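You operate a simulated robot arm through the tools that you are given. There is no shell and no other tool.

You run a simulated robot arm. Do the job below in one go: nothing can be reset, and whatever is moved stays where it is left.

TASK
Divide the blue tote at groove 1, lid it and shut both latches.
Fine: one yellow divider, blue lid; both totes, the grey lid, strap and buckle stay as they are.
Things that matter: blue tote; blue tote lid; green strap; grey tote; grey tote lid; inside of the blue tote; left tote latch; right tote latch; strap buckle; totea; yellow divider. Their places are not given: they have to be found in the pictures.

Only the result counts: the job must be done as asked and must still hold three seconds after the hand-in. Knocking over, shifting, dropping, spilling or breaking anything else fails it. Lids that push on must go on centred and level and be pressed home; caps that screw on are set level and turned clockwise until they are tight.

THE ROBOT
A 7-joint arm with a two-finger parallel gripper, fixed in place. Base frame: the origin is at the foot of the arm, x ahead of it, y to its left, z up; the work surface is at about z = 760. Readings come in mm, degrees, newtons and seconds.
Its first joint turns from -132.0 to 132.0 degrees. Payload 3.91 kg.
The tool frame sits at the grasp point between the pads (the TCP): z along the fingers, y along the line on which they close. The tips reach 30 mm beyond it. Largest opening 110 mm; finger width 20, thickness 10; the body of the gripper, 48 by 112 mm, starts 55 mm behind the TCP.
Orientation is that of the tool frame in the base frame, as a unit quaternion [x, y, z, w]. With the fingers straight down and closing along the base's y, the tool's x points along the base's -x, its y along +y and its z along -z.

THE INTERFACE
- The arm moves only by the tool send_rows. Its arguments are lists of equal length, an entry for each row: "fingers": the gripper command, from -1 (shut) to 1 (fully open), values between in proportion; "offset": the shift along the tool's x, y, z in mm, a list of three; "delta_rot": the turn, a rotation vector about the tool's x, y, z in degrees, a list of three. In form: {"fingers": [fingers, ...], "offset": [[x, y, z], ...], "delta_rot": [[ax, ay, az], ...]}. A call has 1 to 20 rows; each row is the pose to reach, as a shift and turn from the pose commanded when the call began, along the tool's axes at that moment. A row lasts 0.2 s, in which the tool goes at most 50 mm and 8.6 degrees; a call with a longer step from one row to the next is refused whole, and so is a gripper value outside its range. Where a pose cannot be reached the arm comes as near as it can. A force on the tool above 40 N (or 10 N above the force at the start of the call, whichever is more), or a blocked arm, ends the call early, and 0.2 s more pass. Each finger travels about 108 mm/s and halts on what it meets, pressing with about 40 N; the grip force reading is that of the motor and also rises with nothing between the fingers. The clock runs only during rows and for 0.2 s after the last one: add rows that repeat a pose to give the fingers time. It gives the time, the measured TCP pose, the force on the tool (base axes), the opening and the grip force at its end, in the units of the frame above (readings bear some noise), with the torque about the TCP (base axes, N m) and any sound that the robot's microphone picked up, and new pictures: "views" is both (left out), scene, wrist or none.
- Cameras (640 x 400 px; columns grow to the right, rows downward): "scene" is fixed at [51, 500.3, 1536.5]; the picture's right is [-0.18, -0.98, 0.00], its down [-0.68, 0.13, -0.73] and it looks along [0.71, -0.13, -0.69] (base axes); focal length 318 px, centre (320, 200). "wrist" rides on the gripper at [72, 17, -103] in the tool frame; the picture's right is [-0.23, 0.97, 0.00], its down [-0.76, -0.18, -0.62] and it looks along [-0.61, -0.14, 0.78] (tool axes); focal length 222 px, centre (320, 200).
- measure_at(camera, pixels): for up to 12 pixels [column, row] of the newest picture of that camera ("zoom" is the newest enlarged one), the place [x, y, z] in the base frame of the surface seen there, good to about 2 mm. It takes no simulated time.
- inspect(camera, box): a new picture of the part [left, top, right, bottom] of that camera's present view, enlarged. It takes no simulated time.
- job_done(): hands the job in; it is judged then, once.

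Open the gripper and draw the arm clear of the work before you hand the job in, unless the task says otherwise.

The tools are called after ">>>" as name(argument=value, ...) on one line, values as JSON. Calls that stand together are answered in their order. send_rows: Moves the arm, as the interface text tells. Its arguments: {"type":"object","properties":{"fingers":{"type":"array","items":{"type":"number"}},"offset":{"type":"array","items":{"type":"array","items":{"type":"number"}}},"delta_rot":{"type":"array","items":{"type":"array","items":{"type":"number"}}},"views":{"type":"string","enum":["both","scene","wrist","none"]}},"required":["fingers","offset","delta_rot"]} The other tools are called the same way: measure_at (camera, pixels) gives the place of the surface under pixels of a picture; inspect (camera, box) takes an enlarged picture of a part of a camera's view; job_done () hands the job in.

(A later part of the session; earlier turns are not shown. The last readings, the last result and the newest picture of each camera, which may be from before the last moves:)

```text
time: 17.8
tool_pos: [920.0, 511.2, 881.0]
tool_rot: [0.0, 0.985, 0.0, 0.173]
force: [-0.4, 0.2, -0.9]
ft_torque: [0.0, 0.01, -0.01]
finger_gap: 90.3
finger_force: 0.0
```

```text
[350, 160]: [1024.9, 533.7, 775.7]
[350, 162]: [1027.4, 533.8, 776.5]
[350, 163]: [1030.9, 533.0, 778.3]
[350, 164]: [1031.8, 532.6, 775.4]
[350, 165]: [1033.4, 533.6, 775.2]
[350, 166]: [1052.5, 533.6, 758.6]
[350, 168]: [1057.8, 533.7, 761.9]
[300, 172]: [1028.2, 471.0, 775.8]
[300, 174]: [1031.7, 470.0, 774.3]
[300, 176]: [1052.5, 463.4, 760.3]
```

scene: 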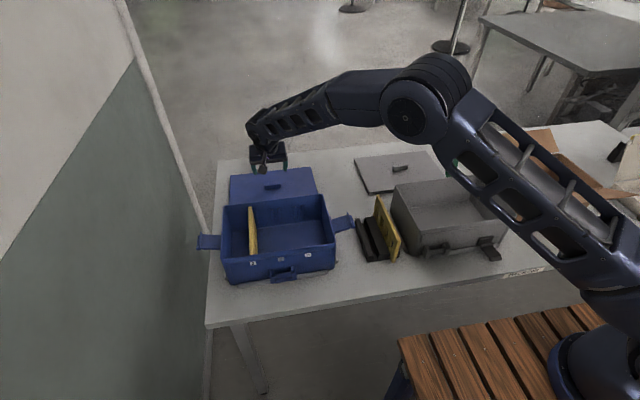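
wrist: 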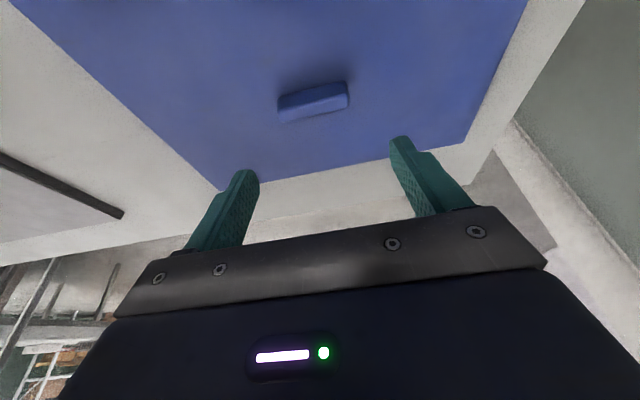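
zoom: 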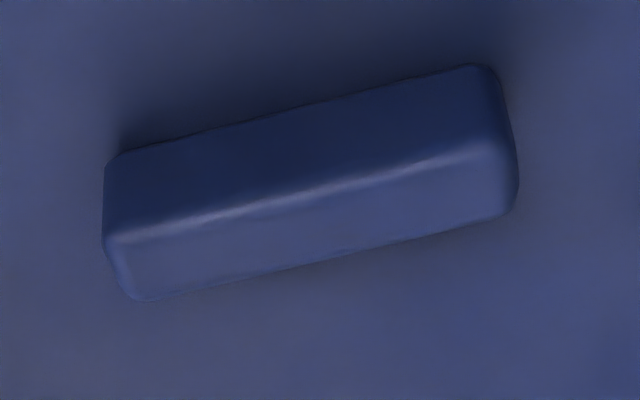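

Lid centre ≈(929, 510.5) and the handle agrees. I descend straight down 70 mm to straddle the handle.

>>> send_rows(fingers=[0.64, 0.64, 0.64, 0.64, 0.64, 0.64], offset=[[6, -0.5, 16.5], [12, -0.5, 33], [18, -0.5, 49.4], [21.5, -0.5, 59.2], [23.9, -0.5, 65.8], [23.9, -0.5, 65.8]], delta_rot=[[0, 0, 0], [0, 0, 0], [0, 0, 0], [0, 0, 0], [0, 0, 0], [0, 0, 0]])

>>> inspect(camera="scene", box=[230, 130, 320, 200])

```text
time: 19.2
tool_pos: [921.1, 511.0, 810.7]
tool_rot: [0.0, 0.985, 0.0, 0.173]
force: [-0.3, -0.9, 0.0]
ft_torque: [-0.01, 0.0, -0.02]
finger_gap: 90.2
finger_force: 0.0
```

scene: 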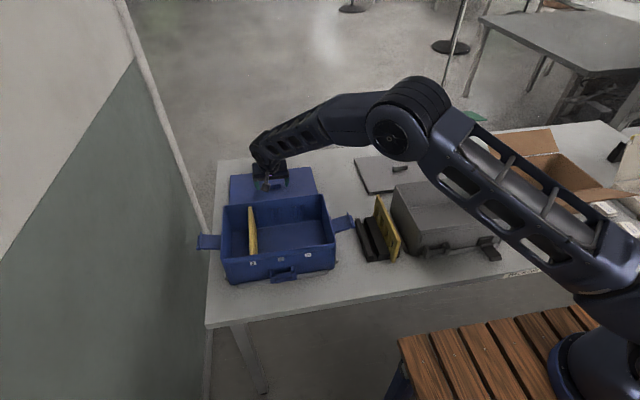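
wrist: 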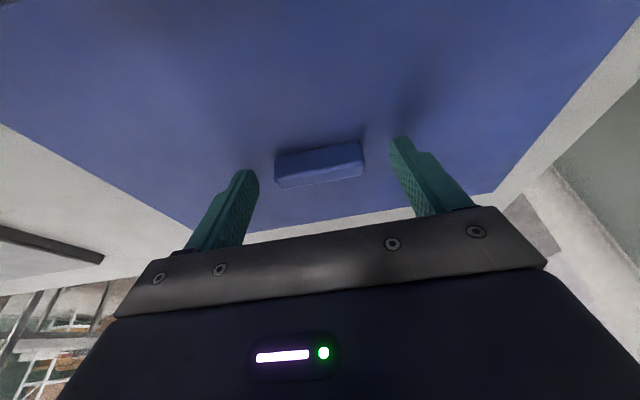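

```text
5.71 times, centred on (275, 165) of scene
```

zoom: 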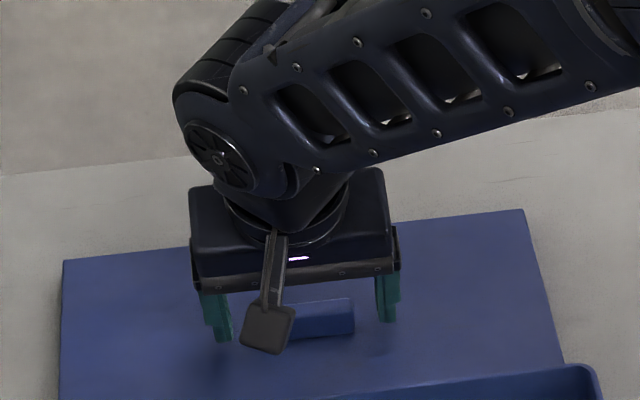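

The handle at (320,163) lies between the fingertips. I close on its ends.

>>> send_rows(fingers=[0.4, 0.2, 0, -0.2, -0.4, -0.4], offset=[[0, 0, 0], [0, 0, 0], [0, 0, 0], [0, 0, 0], [0, 0, 0], [0, 0, 0]], delta_rot=[[0, 0, 0], [0, 0, 0], [0, 0, 0], [0, 0, 0], [0, 0, 0], [0, 0, 0]])

>>> inspect(camera="wrist", box=[220, 110, 420, 230])

```text
time: 20.6
tool_pos: [921.6, 509.2, 811.0]
tool_rot: [0.0, 0.985, 0.0, 0.173]
force: [0.1, -0.2, 1.4]
ft_torque: [-0.06, -0.08, -0.01]
finger_gap: 59.3
finger_force: 39.6
```

scene: 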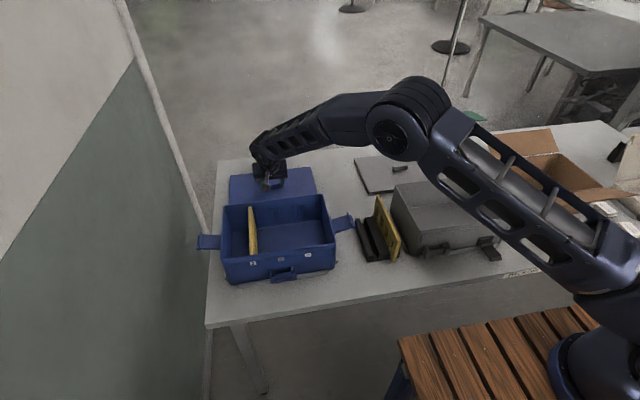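
wrist: 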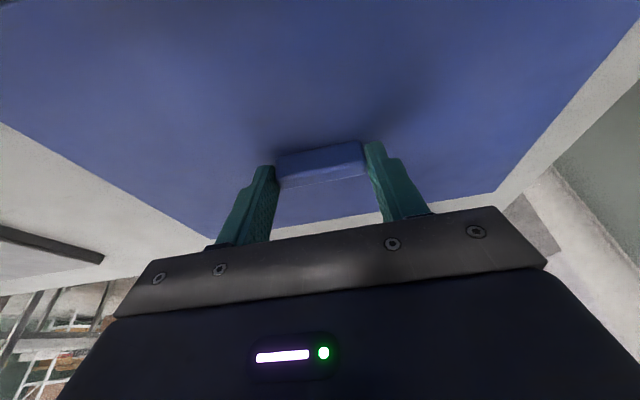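

```text
3.20 times, centred on (320, 170) of wrist
```

zoom: 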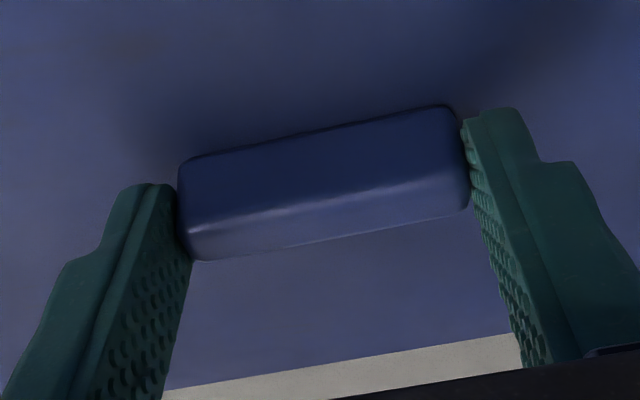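

Gripped at 59 mm, symmetric. I command full closure and lift 20 mm straight up to see if the lid hangs level.

>>> send_rows(fingers=[-1, -1, -1, -1], offset=[[0, 0, 0], [-3.4, 0, -9.4], [-6.8, 0, -18.8], [-6.8, 0, -18.8]], delta_rot=[[0, 0, 0], [0, 0, 0], [0, 0, 0], [0, 0, 0]])

>>> inspect(camera="scene", box=[220, 150, 330, 215])

```text
time: 21.6
tool_pos: [921.0, 511.6, 829.1]
tool_rot: [0.0, 0.985, 0.001, 0.174]
force: [0.2, -0.1, 0.0]
ft_torque: [-0.01, 0.01, -0.03]
finger_gap: 0.1
finger_force: 37.7
```

scene: 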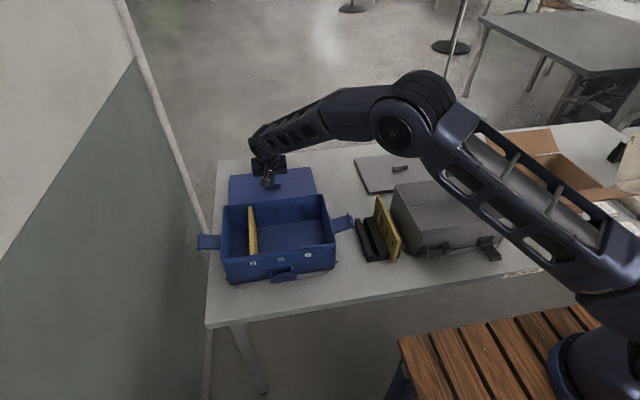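
wrist: 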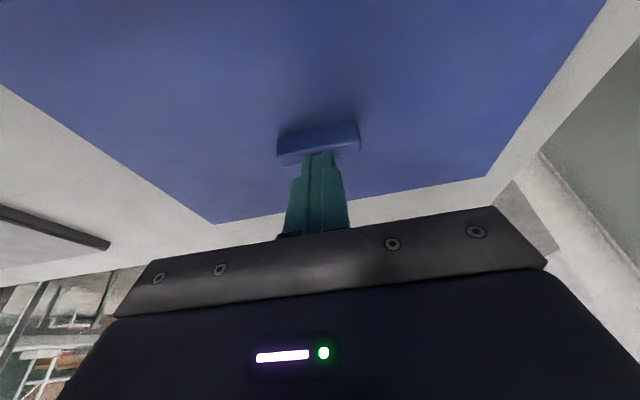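

```text
5.82 times, centred on (275, 182) of scene
```

zoom: 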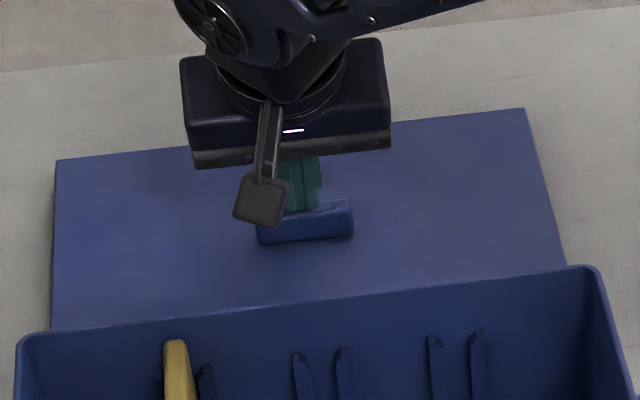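

The fingers slipped off the handle ends (gap now 0.1). I check whether the lid moved and look closely at the handle's shape.

>>> inspect(camera="wrist", box=[250, 100, 390, 190])

>>> measure_at(camera="wrist", pixels=[[279, 140], [280, 163], [356, 127], [357, 146], [318, 138], [282, 130], [350, 124], [210, 221], [487, 177], [100, 150], [590, 40]])

>>> measure_at(camera="scene", pixels=[[231, 178], [309, 169], [232, 200], [315, 190], [310, 169], [230.5, 190]])

```text
4.44 times, centred on (320, 145) of wrist
```

zoom: 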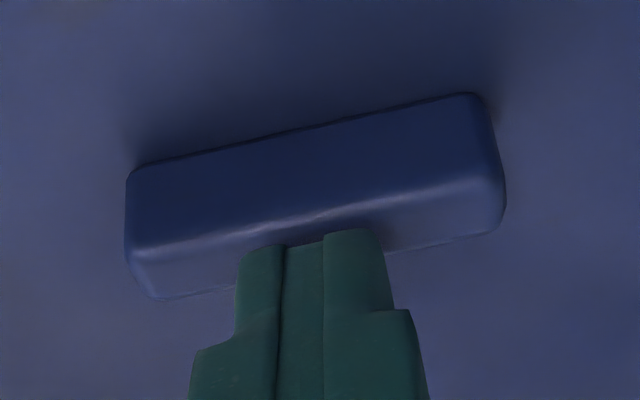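

```text
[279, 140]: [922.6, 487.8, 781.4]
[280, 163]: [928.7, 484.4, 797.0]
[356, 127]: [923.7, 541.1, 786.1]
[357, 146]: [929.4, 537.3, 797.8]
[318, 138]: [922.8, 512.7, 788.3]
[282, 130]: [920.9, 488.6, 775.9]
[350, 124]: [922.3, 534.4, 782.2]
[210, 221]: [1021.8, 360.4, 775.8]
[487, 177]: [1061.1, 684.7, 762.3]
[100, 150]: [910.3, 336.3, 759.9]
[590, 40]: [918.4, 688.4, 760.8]
```

```text
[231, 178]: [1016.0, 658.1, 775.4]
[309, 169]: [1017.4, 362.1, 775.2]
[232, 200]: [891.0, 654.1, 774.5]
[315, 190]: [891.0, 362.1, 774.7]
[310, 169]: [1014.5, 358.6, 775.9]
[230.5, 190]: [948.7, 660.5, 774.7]
```

The lid is still in place; the pads had only taken the filleted upper part of the ends. I raise, reopen, and go lower (tip corners just above the lid, TCP z≈808) for a deeper bite.

>>> send_rows(fingers=[-1, -0.4, 0.0, 0.4, 0.5, 0.5, 0.5, 0.5, 0.5], offset=[[-3.4, 0, -9.4], [-3.4, 0, -9.4], [-3.4, 0, -9.4], [-3.4, 0, -9.4], [-3.4, 0, -9.4], [2, 0, 5.6], [6, 0, 16], [7.5, 0, 20.6], [7.5, 0, 20.6]], delta_rot=[[0, 0, 0], [0, 0, 0], [0, 0, 0], [0, 0, 0], [0, 0, 0], [0, 0, 0], [0, 0, 0], [0, 0, 0], [0, 0, 0]])

>>> inspect(camera="wrist", box=[220, 110, 420, 230])

```text
time: 23.6
tool_pos: [919.2, 510.4, 807.4]
tool_rot: [0.0, 0.985, 0.0, 0.174]
force: [-0.1, 0.9, 0.5]
ft_torque: [-0.01, -0.02, 0.04]
finger_gap: 82.8
finger_force: 0.0
```

scene: 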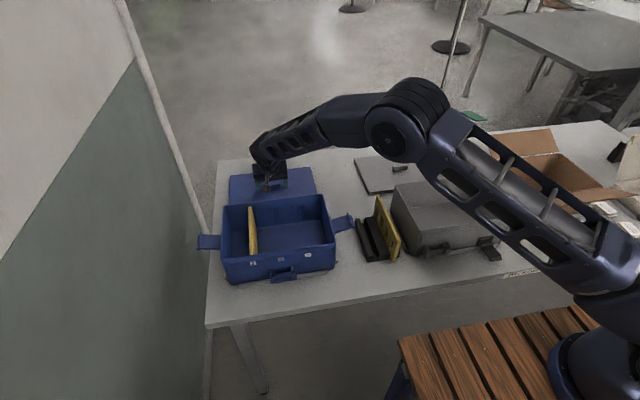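
wrist: 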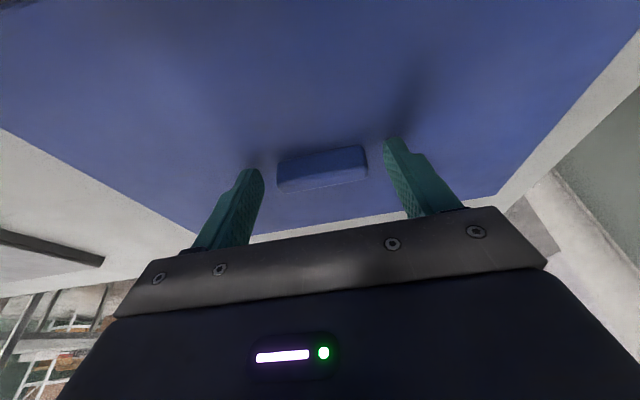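

```text
3.20 times, centred on (320, 170) of wrist
```

zoom: 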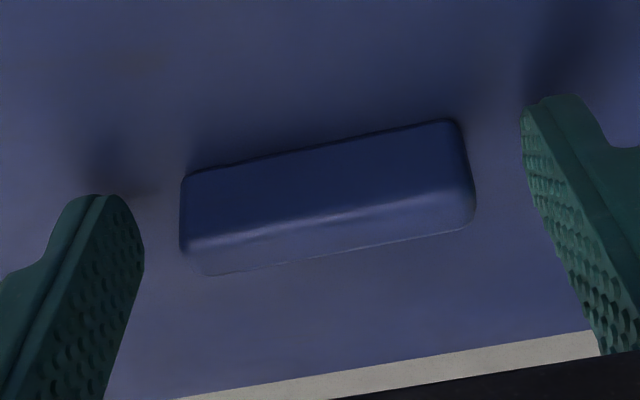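

No contact with the lid yet at z 808. I go 1.5 mm lower and close with a hard squeeze while checking the gap.

>>> send_rows(fingers=[0.5, 0.2, 0.0, -0.3, -1, -1, -1], offset=[[0.5, 0, 1.4], [0.5, 0, 1.4], [0.5, 0, 1.4], [0.5, 0, 1.4], [0.5, 0, 1.4], [0.5, 0, 1.4], [0.5, 0, 1.4]], delta_rot=[[0, 0, 0], [0, 0, 0], [0, 0, 0], [0, 0, 0], [0, 0, 0], [0, 0, 0], [0, 0, 0]])

>>> inspect(camera="wrist", box=[220, 110, 420, 230])

```text
time: 25.2
tool_pos: [921.7, 510.8, 807.2]
tool_rot: [0.0, 0.985, 0.0, 0.174]
force: [6.3, 0.9, 14.1]
ft_torque: [-0.3, -0.42, 0.18]
finger_gap: 59.4
finger_force: 40.3
```

scene: 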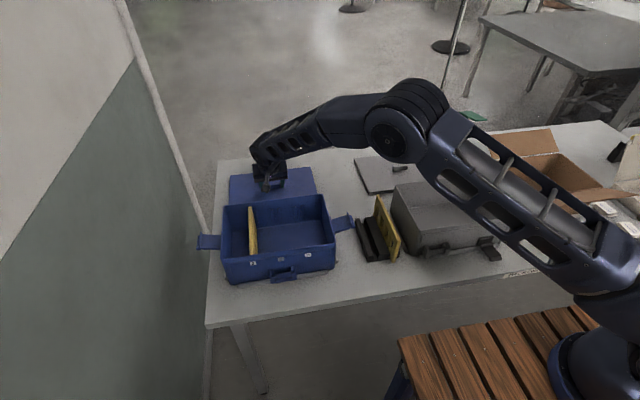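
wrist: 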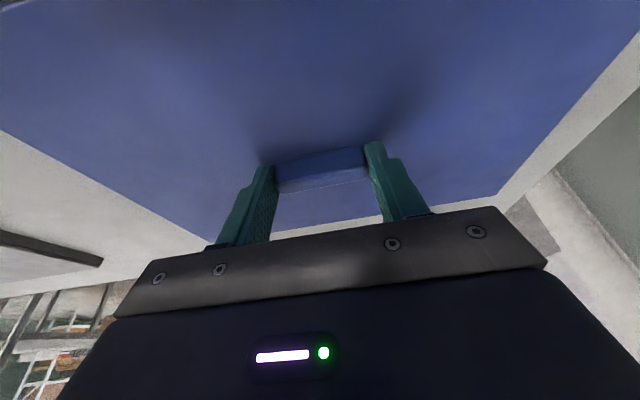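

```text
3.20 times, centred on (320, 170) of wrist
```

zoom: 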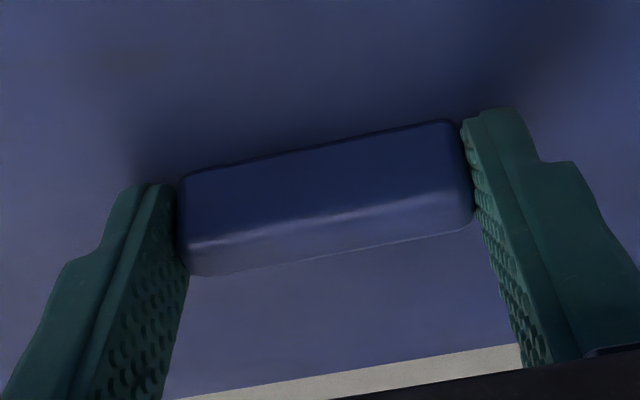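

Now the tips touch the lid (14 N) and grip the full ends. I lift slowly, 2 mm per row.

>>> send_rows(fingers=[-1, -1, -1, -1, -1], offset=[[-0.5, 0, -1.5], [-1.0, 0, -3], [-1.7, 0, -4.7], [-2.4, 0, -6.6], [-3.1, 0, -8.5]], delta_rot=[[0, 0, 0], [0, 0, 0], [0, 0, 0], [0, 0, 0], [0, 0, 0]])

>>> inspect(camera="scene", box=[220, 150, 330, 215])

```text
time: 26.4
tool_pos: [920.9, 511.5, 815.3]
tool_rot: [0.0, 0.985, -0.001, 0.173]
force: [0.4, 0.2, -3.3]
ft_torque: [-0.01, 0.06, -0.02]
finger_gap: 59.7
finger_force: 39.7
```

scene: 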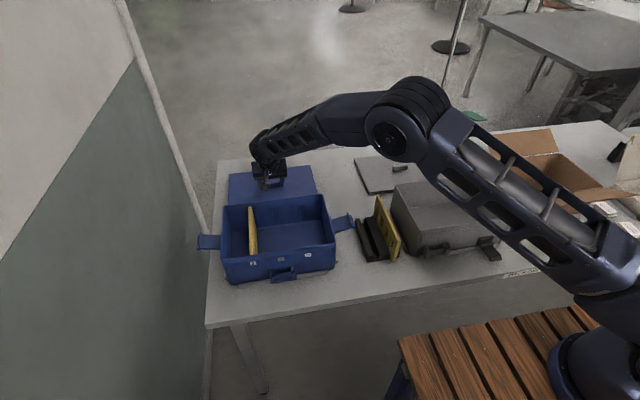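
wrist: 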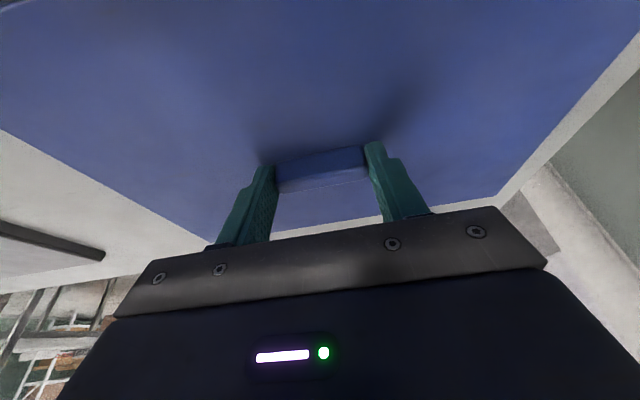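

```text
5.82 times, centred on (275, 182) of scene
```

zoom: 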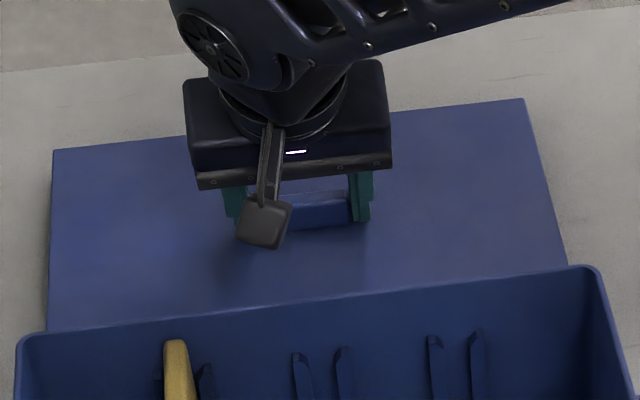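

Gap holds at 59.7 mm with −3.3 N of weight: the lid is coming up. I verify its level.

>>> measure_at(camera="wrist", pixels=[[100, 80], [300, 60], [560, 60], [210, 215], [480, 180], [350, 200], [250, 100], [450, 100]])

>>> measure_at(camera="scene", pixels=[[231, 177], [309, 168], [232, 198], [314, 188]])

```text
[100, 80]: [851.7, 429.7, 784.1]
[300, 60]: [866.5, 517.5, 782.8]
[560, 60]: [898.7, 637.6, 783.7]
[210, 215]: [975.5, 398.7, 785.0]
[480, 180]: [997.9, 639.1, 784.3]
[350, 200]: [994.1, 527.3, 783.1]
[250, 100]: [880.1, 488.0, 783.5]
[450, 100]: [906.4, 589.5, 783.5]
```

```text
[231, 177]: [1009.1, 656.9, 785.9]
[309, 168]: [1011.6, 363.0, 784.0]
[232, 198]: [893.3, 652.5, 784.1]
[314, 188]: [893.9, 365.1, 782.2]
```

The lid hangs level (surface z≈783–785 everywhere). I raise it 150 mm straight up in gentle steps.

>>> send_rows(fingers=[-1, -1, -1, -1, -1, -1, -1, -1, -1, -1, -1], offset=[[-1.7, 0, -4.7], [-5.1, 0, -14.1], [-10.3, 0, -28.2], [-17.1, 0, -47], [-24, 0, -65.8], [-30.8, 0, -84.6], [-37.6, 0, -103.4], [-44.5, 0, -122.2], [-49.6, 0, -136.2], [-51.3, 0, -141], [-51.3, 0, -141]], delta_rot=[[0, 0, 0], [0, 0, 0], [0, 0, 0], [0, 0, 0], [0, 0, 0], [0, 0, 0], [0, 0, 0], [0, 0, 0], [0, 0, 0], [0, 0, 0], [0, 0, 0]])

```text
time: 28.8
tool_pos: [921.4, 511.4, 965.3]
tool_rot: [0.0, 0.985, 0.0, 0.174]
force: [0.3, 0.1, -1.9]
ft_torque: [0.02, 0.02, 0.02]
finger_gap: 59.6
finger_force: 40.3
```

scene: 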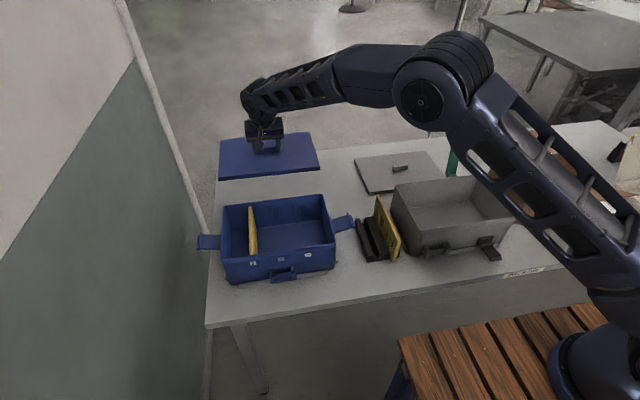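
wrist: 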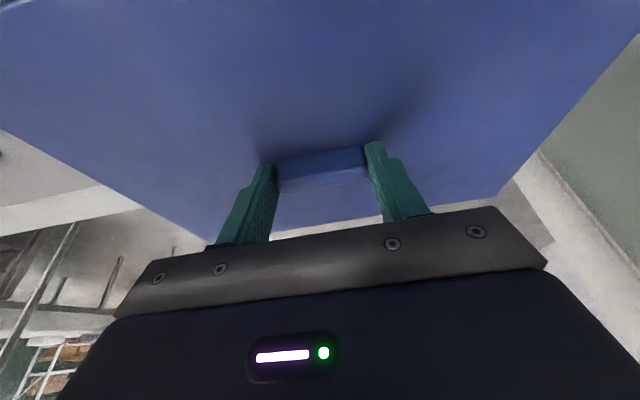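

The lid is up and the tote fully visible in the scene. I zoom to get the tote's rim edges precisely for centring.

>>> inspect(camera="scene", box=[210, 185, 345, 285])

```text
4.00 times, centred on (278, 235) of scene
```

zoom: 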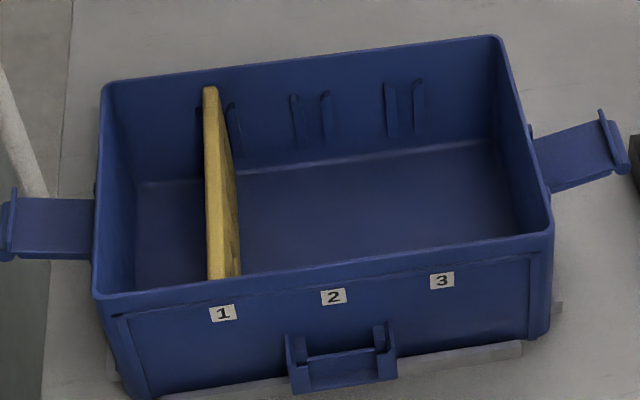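

>>> measure_at(camera="zoom", pixels=[[97, 190], [100, 190], [104, 190], [516, 110], [520, 110], [523, 110], [330, 263], [330, 267], [330, 271], [300, 59], [300, 62], [300, 65]])

>>> measure_at(camera="zoom", pixels=[[95, 240], [98, 240], [102, 240], [535, 170], [538, 170], [541, 170], [200, 284], [200, 288], [200, 292], [400, 46], [400, 49], [400, 52]])

```text
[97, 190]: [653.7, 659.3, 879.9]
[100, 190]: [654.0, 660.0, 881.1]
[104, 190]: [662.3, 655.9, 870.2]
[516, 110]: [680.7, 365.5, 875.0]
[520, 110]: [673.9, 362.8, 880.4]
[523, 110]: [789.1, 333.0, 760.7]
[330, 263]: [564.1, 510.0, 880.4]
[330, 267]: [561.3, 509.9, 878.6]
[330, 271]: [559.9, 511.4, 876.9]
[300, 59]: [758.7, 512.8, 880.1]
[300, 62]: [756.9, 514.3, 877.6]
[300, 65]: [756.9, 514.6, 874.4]
```

```text
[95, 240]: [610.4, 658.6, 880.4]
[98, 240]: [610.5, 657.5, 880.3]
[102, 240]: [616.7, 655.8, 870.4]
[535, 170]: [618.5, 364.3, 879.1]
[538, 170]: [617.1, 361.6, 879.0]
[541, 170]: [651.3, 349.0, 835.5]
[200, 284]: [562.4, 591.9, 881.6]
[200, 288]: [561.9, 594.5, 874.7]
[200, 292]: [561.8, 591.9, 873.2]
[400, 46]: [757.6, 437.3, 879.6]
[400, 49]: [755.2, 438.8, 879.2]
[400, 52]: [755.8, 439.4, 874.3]
```

The tote centre comes out at about (660.4, 510.5). I now measure the held lid's edges the same way in order to get its centre relative to the TCP.

>>> inspect(camera="scene", box=[210, 125, 330, 190])

```text
5.33 times, centred on (270, 158) of scene
```

zoom: 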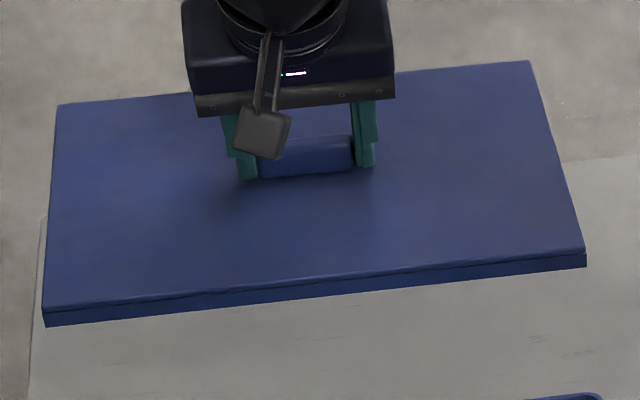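

>>> measure_at(camera="zoom", pixels=[[44, 300], [47, 250], [51, 200], [56, 130], [580, 243], [566, 200], [545, 120], [530, 66], [120, 297], [400, 272], [110, 102], [450, 70]])

>>> measure_at(camera="zoom", pixels=[[120, 300], [120, 304], [120, 312], [400, 276], [400, 282], [400, 288], [560, 264], [60, 322], [45, 315], [584, 262], [450, 68], [110, 100]])

```text
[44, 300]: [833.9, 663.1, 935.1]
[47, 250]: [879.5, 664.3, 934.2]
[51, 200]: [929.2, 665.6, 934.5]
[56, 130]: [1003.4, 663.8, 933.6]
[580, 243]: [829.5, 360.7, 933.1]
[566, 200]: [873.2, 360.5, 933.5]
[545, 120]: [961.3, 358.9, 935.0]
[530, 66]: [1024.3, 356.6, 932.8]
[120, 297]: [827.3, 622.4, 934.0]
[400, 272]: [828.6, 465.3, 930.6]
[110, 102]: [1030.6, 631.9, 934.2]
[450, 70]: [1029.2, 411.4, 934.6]
```

```text
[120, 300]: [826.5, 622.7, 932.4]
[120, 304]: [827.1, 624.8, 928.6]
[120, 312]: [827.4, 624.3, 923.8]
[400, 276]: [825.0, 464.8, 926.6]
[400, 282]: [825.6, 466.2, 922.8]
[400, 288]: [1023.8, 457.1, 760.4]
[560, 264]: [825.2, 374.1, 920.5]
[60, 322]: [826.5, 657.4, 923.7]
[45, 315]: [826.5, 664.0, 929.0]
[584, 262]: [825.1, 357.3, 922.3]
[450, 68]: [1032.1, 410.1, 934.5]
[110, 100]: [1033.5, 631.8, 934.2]
```

Held lid: x 826–1033, y 358.7–664.3, level, so its centre is about (+8, +0.8) mm from the TCP. I carry it −269 mm in x over the tote at constant height.

>>> send_rows(fingers=[-1, -1, -1, -1, -1, -1, -1, -1, -1, -1, -1, -1, -1, -1], offset=[[9, -0.1, -3.3], [26, -0.2, -9.5], [48, -0.3, -17.5], [72, -0.4, -26.2], [96, -0.5, -34.9], [120, -0.5, -43.7], [144, -0.5, -52.4], [168, -0.5, -61.1], [192, -0.5, -69.9], [214, -0.5, -77.9], [232, -0.5, -84.4], [245, -0.5, -89.2], [252.8, -0.5, -92], [252.8, -0.5, -92]], delta_rot=[[0, 0, 0], [0, 0, 0], [0, 0, 0], [0, 0, 0], [0, 0, 0], [0, 0, 0], [0, 0, 0], [0, 0, 0], [0, 0, 0], [0, 0, 0], [0, 0, 0], [0, 0, 0], [0, 0, 0], [0, 0, 0]])

>>> inspect(camera="scene", box=[200, 170, 350, 290])

```text
time: 31.8
tool_pos: [650.1, 510.3, 964.4]
tool_rot: [0.0, 0.985, 0.0, 0.174]
force: [0.0, -1.1, -1.8]
ft_torque: [0.0, 0.01, -0.02]
finger_gap: 59.4
finger_force: 39.7
```

scene: 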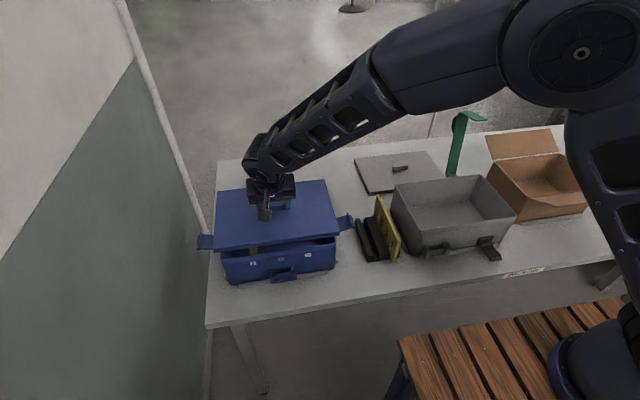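
wrist: 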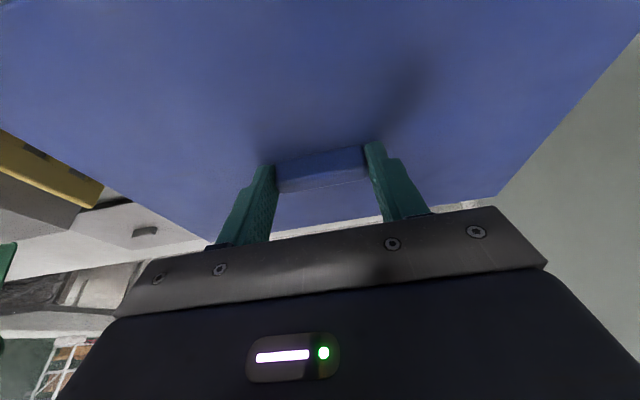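

```text
3.33 times, centred on (275, 230) of scene
```

zoom: 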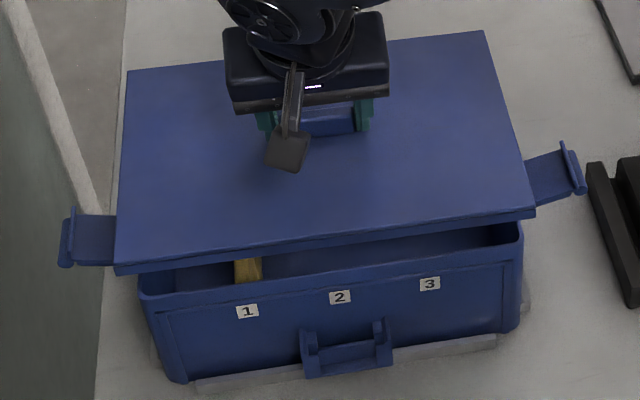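

The lid hovers 40 mm above the tote. I measure lid edges and tote edges in this same picture to compare.

>>> measure_at(camera="zoom", pixels=[[117, 255], [119, 210], [122, 150], [126, 90], [531, 205], [518, 160], [503, 105], [488, 48], [200, 258], [340, 238], [200, 66], [440, 38]])

>>> measure_at(camera="zoom", pixels=[[116, 265], [533, 213], [250, 262], [450, 232], [140, 290], [522, 235], [180, 296], [400, 262], [150, 310], [520, 290], [440, 36], [200, 63]])

```text
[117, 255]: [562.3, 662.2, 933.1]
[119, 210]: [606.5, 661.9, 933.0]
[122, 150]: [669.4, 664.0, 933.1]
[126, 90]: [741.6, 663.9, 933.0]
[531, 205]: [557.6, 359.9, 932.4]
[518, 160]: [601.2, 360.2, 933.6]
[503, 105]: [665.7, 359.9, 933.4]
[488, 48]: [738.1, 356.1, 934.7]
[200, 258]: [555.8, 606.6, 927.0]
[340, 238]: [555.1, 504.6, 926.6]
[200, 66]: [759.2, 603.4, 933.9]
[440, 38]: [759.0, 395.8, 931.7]
```

```text
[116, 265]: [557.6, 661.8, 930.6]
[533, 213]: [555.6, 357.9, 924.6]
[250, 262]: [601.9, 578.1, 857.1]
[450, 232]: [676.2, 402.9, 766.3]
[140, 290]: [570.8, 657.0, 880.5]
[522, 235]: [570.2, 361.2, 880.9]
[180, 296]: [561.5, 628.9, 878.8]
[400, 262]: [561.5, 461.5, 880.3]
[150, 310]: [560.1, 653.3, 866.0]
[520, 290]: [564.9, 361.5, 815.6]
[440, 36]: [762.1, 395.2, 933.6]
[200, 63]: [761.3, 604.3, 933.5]
```

Lid and tote are aligned within ~1 mm (lid maybe 1 mm short in +x). I shift +1 mm in x and lower 36 mm, so the skirt is just above the rim.

>>> send_rows(fingers=[-1, -1, -1, -1, -1, -1], offset=[[2, 0, 8.0], [5, 0, 16.5], [8, 0, 25], [10, 0, 30.4], [11.4, 0, 34.2], [11.4, 0, 34.2]], delta_rot=[[0, 0, 0], [0, 0, 0], [0, 0, 0], [0, 0, 0], [0, 0, 0], [0, 0, 0]])

>>> inspect(camera="scene", box=[200, 180, 350, 290])

```text
time: 33.2
tool_pos: [653.4, 511.4, 929.1]
tool_rot: [0.0, 0.985, 0.0, 0.174]
force: [-0.6, -0.1, -2.0]
ft_torque: [0.01, 0.05, -0.03]
finger_gap: 59.3
finger_force: 39.8
```

scene: 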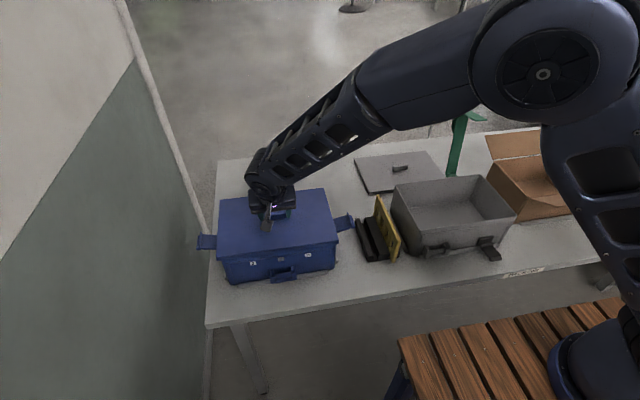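
wrist: 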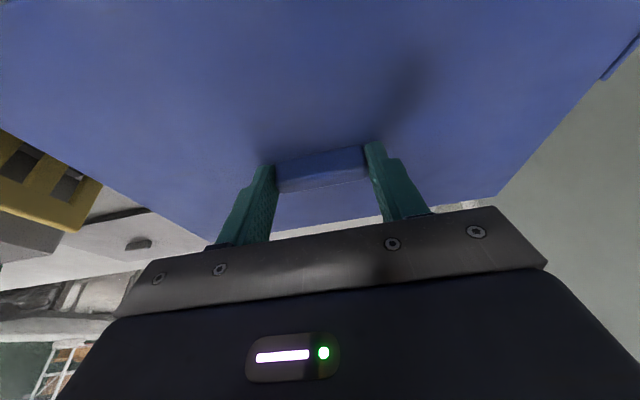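

```text
3.64 times, centred on (275, 235) of scene
```

zoom: 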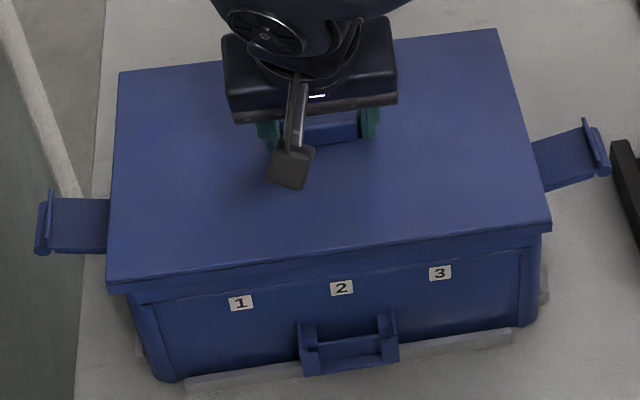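

The lid overhangs evenly on both sides at (107,280) and (550,225) zoom. I lower 2 mm per row until it meets resistance.

>>> send_rows(fingers=[-1, -1, -1, -1, -1, -1, -1], offset=[[0.7, 0, 1.9], [1.4, 0, 3.8], [2.05, 0, 5.6], [2.7, 0, 7.5], [3.4, 0, 9.4], [4.1, 0, 11.3], [4.1, 0, 11.3]], delta_rot=[[0, 0, 0], [0, 0, 0], [0, 0, 0], [0, 0, 0], [0, 0, 0], [0, 0, 0], [0, 0, 0]])

>>> inspect(camera="scene", box=[200, 180, 350, 290])

```text
time: 34.8
tool_pos: [652.7, 510.5, 917.6]
tool_rot: [0.0, 0.985, 0.0, 0.173]
force: [-1.8, 0.9, 2.8]
ft_torque: [-0.66, 0.55, -0.04]
finger_gap: 59.6
finger_force: 39.9
```

scene: 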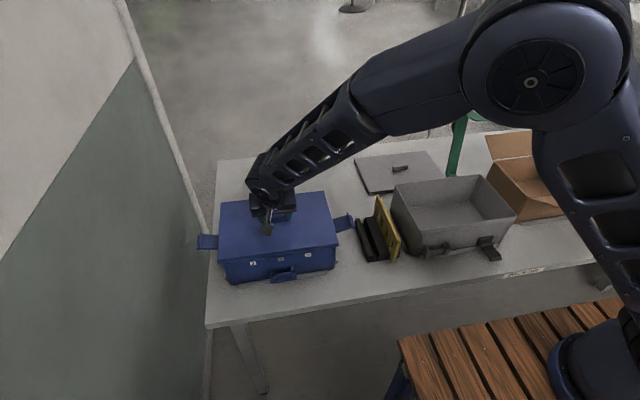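
wrist: 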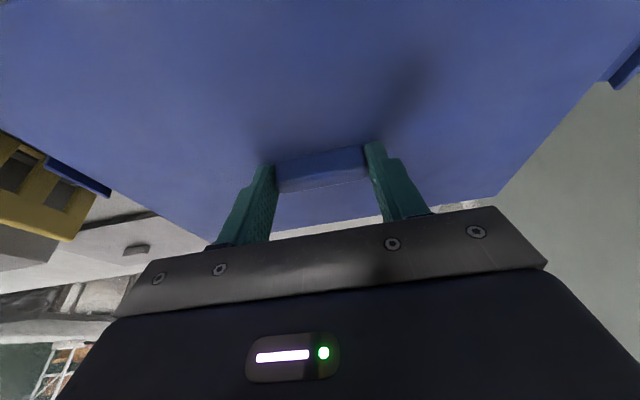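

```text
3.64 times, centred on (275, 235) of scene
```

zoom: 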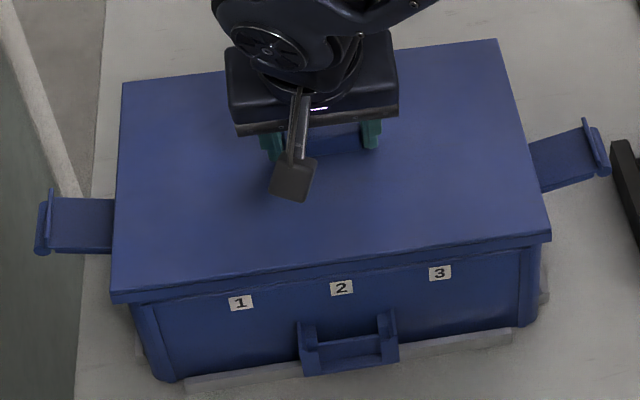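

Contact begins (force from −2 to +2.8 N) at TCP z≈917.6. I check the lid's top level and edge positions.

>>> measure_at(camera="zoom", pixels=[[125, 275], [135, 100], [525, 225], [490, 60], [330, 245], [200, 180], [450, 150], [113, 285], [120, 150], [546, 232], [515, 100], [330, 262]])

>>> measure_at(camera="zoom", pixels=[[330, 268], [330, 274], [200, 285], [200, 292], [450, 252], [450, 258], [240, 77], [450, 46], [125, 88], [497, 42], [135, 300], [540, 250]])

```text
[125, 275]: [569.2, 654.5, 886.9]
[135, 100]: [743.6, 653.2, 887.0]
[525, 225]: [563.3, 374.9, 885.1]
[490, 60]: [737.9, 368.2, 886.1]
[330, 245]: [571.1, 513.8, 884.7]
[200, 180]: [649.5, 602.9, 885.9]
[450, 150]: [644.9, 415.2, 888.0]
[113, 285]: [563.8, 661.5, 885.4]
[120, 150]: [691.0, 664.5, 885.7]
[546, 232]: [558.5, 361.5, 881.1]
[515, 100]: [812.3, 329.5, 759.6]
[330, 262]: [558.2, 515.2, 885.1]
```

```text
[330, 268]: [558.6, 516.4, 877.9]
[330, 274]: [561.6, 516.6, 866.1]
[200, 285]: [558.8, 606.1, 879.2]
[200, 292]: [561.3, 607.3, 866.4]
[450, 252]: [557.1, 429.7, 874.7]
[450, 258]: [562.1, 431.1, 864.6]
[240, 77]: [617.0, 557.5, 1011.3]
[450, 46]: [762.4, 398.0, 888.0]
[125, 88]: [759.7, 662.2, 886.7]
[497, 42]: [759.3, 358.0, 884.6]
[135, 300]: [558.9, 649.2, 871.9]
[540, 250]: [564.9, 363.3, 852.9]
```

The lid is level (top ≈886) and centred with the skirt around the rim. I keep pressing down in 1 mm steps.

>>> send_rows(fingers=[-1, -1, -1, -1, -1], offset=[[0.34, 0, 0.94], [0.68, 0, 1.88], [1.03, 0, 2.8], [1.37, 0, 3.76], [1.37, 0, 3.76]], delta_rot=[[0, 0, 0], [0, 0, 0], [0, 0, 0], [0, 0, 0], [0, 0, 0]])

```text
time: 35.8
tool_pos: [653.6, 511.6, 917.0]
tool_rot: [0.001, 0.984, 0.002, 0.176]
force: [-4.1, -1.5, 12.2]
ft_torque: [-1.25, 0.59, 0.05]
finger_gap: 59.5
finger_force: 39.9
stopped in row 5: the force on the tool passed its limit at 42 N (the readings are from after the stop); the commanded pose is now the measured one
```

scene: 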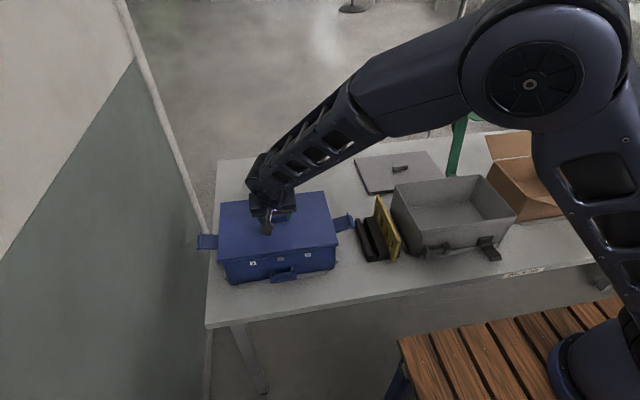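
wrist: 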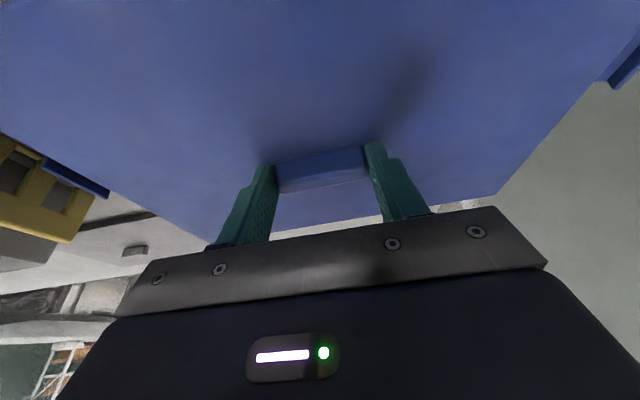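

The press reached 42 N with no further travel: the lid's underside (top 886 − ~6 plate) is on the rim. I release the handle and rise to check the level.

>>> send_rows(fingers=[-0.6, 0.3, 0.5, 0.5, 0.5, 0.5, 0.5], offset=[[0, 0, 0], [0, 0, 0], [0, 0, 0], [-7, 0, -19], [-21, 0, -56], [-34, 0, -94], [-34, 0, -94]], delta_rot=[[0, 0, 0], [0, 0, 0], [0, 0, 0], [0, 0, 0], [0, 5, 0], [0, 10, 0], [0, 10, 0]])

>>> inspect(camera="scene", box=[190, 180, 360, 290])

```text
time: 37.4
tool_pos: [653.4, 511.7, 1017.4]
tool_rot: [0.002, 0.996, 0.001, 0.088]
force: [-0.5, 0.1, 0.8]
ft_torque: [-0.02, -0.01, -0.05]
finger_gap: 82.5
finger_force: 0.0
```

scene: 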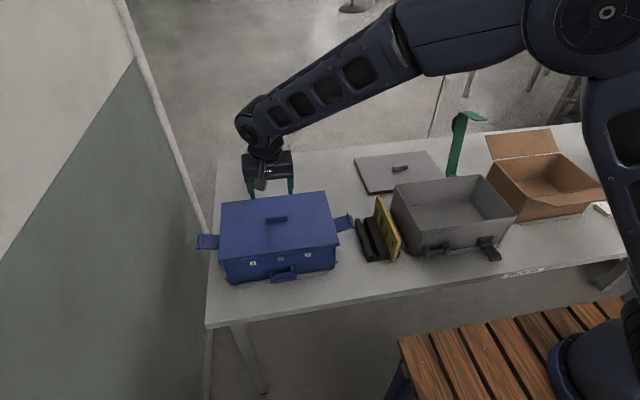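
wrist: 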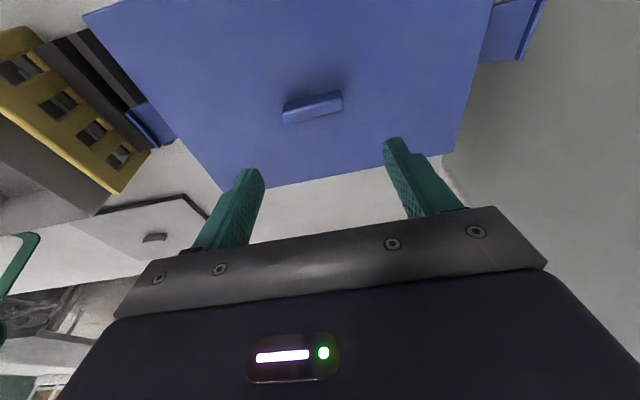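

```text
3.64 times, centred on (275, 235) of scene
```

zoom: 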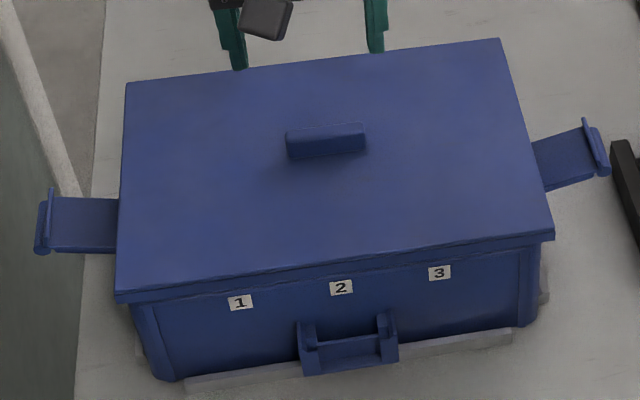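

The lid sits flat; its position moved slightly on release. I measure its edges, height and the overlap with the tote again.

>>> measure_at(camera="zoom", pixels=[[119, 280], [122, 180], [126, 100], [548, 222], [524, 130], [500, 46], [135, 275], [140, 100], [525, 225], [490, 60], [330, 245], [430, 140]])

>>> measure_at(camera="zoom", pixels=[[330, 266], [330, 272], [200, 285], [200, 291], [450, 252], [450, 256], [240, 74], [450, 47], [240, 72], [450, 45], [140, 310], [538, 270]])

>>> measure_at(camera="wrist", pixels=[[90, 20], [150, 100], [220, 185], [330, 173], [450, 150], [470, 60], [485, 20], [300, 60], [400, 60], [200, 60], [300, 150], [420, 130]])

```text
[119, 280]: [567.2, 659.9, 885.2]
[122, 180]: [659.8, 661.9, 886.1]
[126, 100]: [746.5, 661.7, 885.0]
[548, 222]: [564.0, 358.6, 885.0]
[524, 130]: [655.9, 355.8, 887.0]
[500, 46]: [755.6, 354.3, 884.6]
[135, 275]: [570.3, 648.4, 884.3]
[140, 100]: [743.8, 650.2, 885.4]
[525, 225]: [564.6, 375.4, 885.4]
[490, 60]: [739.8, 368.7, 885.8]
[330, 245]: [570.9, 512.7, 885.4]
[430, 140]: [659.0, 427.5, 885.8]
```

```text
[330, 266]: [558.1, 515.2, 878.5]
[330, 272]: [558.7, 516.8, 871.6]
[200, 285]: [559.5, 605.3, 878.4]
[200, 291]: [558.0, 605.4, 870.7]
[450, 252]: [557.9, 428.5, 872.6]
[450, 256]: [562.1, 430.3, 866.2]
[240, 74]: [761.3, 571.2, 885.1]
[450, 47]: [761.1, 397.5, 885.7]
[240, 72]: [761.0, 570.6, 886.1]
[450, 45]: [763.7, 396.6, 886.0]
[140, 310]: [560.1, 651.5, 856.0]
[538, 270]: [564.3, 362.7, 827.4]
```

```text
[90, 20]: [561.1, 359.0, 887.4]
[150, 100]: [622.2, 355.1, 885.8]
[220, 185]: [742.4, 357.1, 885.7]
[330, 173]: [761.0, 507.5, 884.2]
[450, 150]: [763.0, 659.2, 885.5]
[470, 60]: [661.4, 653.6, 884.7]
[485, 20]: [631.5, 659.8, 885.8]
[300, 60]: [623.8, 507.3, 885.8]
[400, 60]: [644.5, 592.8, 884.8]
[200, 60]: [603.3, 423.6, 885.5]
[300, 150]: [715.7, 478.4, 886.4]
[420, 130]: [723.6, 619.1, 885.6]
```

The lid is flat (885–886 everywhere), spans x 558–764, y 356–662, so it is seated within its slop. Now I look closely at both latches.

>>> inspect(camera="scene", box=[192, 225, 232, 255])

>>> inspect(camera="wrist", box=[100, 60, 200, 170])

>>> inspect(camera="wrist", box=[450, 0, 560, 80])

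>>> inspect(camera="scene", box=[325, 205, 365, 240])

```text
13.33 times, centred on (212, 240) of scene
```

zoom: 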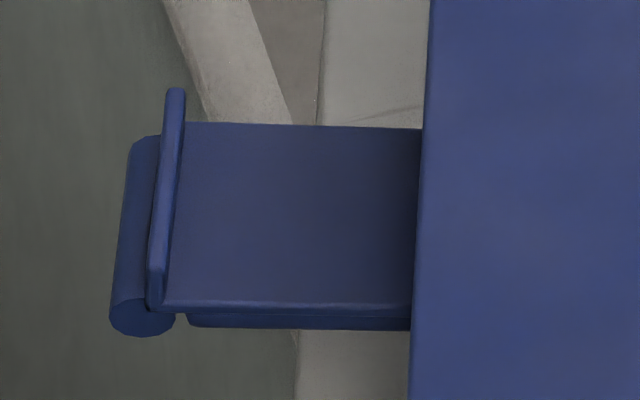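

```text
3.64 times, centred on (150, 115) of wrist
```

zoom: 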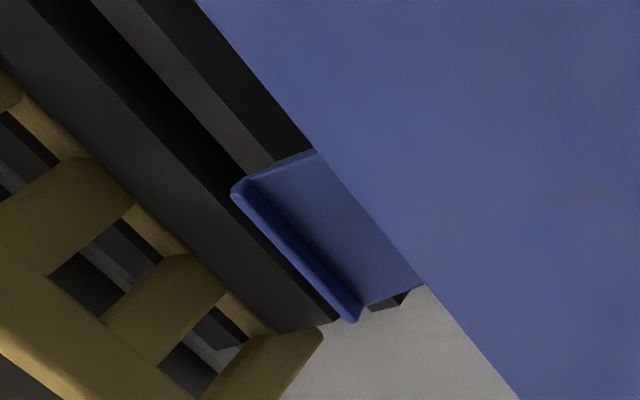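

```text
5.00 times, centred on (505, 40) of wrist
```

zoom: 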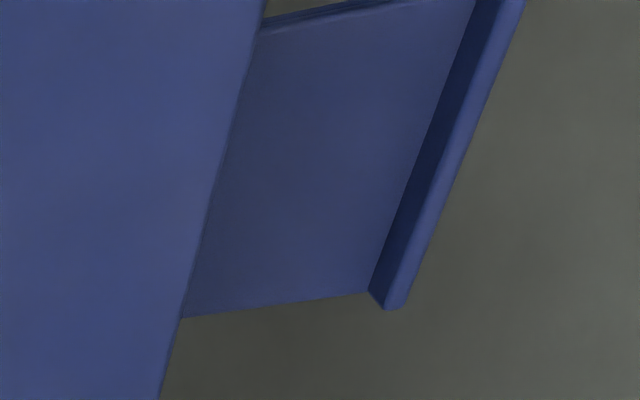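

```text
11.43 times, centred on (345, 222) of scene
```

zoom: 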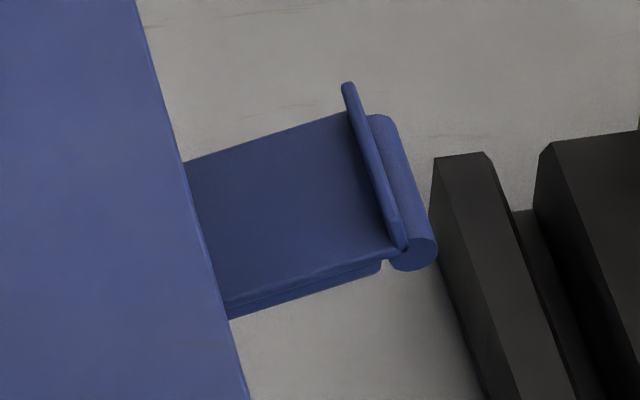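

I measure the latch plates, lips and pull-rolls: left in the scene picture, right in the current zoom.

>>> measure_at(camera="scene", pixels=[[200.9, 247.0], [203, 235.2], [217, 247], [218, 235.5], [201.1, 232.2], [199.8, 244.5], [198.5, 248.5], [196.9, 247], [198.3, 237], [210.5, 248.9], [210.5, 247.8], [209, 241]])

>>> measure_at(camera="zoom", pixels=[[340, 120], [385, 248], [195, 165], [230, 295], [347, 86], [393, 220], [413, 255], [432, 245], [385, 122], [290, 292], [290, 278], [290, 200]])

```text
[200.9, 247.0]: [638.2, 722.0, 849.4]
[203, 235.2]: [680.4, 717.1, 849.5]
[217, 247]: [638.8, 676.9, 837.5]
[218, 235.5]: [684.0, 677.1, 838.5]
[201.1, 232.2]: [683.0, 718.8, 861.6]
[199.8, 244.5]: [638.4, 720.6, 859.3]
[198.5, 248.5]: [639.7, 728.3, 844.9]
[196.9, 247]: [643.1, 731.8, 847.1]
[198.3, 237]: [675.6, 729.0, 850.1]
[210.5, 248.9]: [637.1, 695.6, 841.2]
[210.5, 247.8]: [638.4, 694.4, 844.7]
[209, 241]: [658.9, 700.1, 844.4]
```

```text
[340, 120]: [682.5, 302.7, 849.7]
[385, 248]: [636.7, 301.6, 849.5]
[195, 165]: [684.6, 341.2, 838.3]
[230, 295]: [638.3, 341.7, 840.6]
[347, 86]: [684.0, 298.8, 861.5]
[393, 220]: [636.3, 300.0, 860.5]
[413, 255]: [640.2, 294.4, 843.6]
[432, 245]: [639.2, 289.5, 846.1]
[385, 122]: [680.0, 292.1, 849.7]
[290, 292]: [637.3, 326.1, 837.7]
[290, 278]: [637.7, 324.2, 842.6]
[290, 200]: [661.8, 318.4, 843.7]
```

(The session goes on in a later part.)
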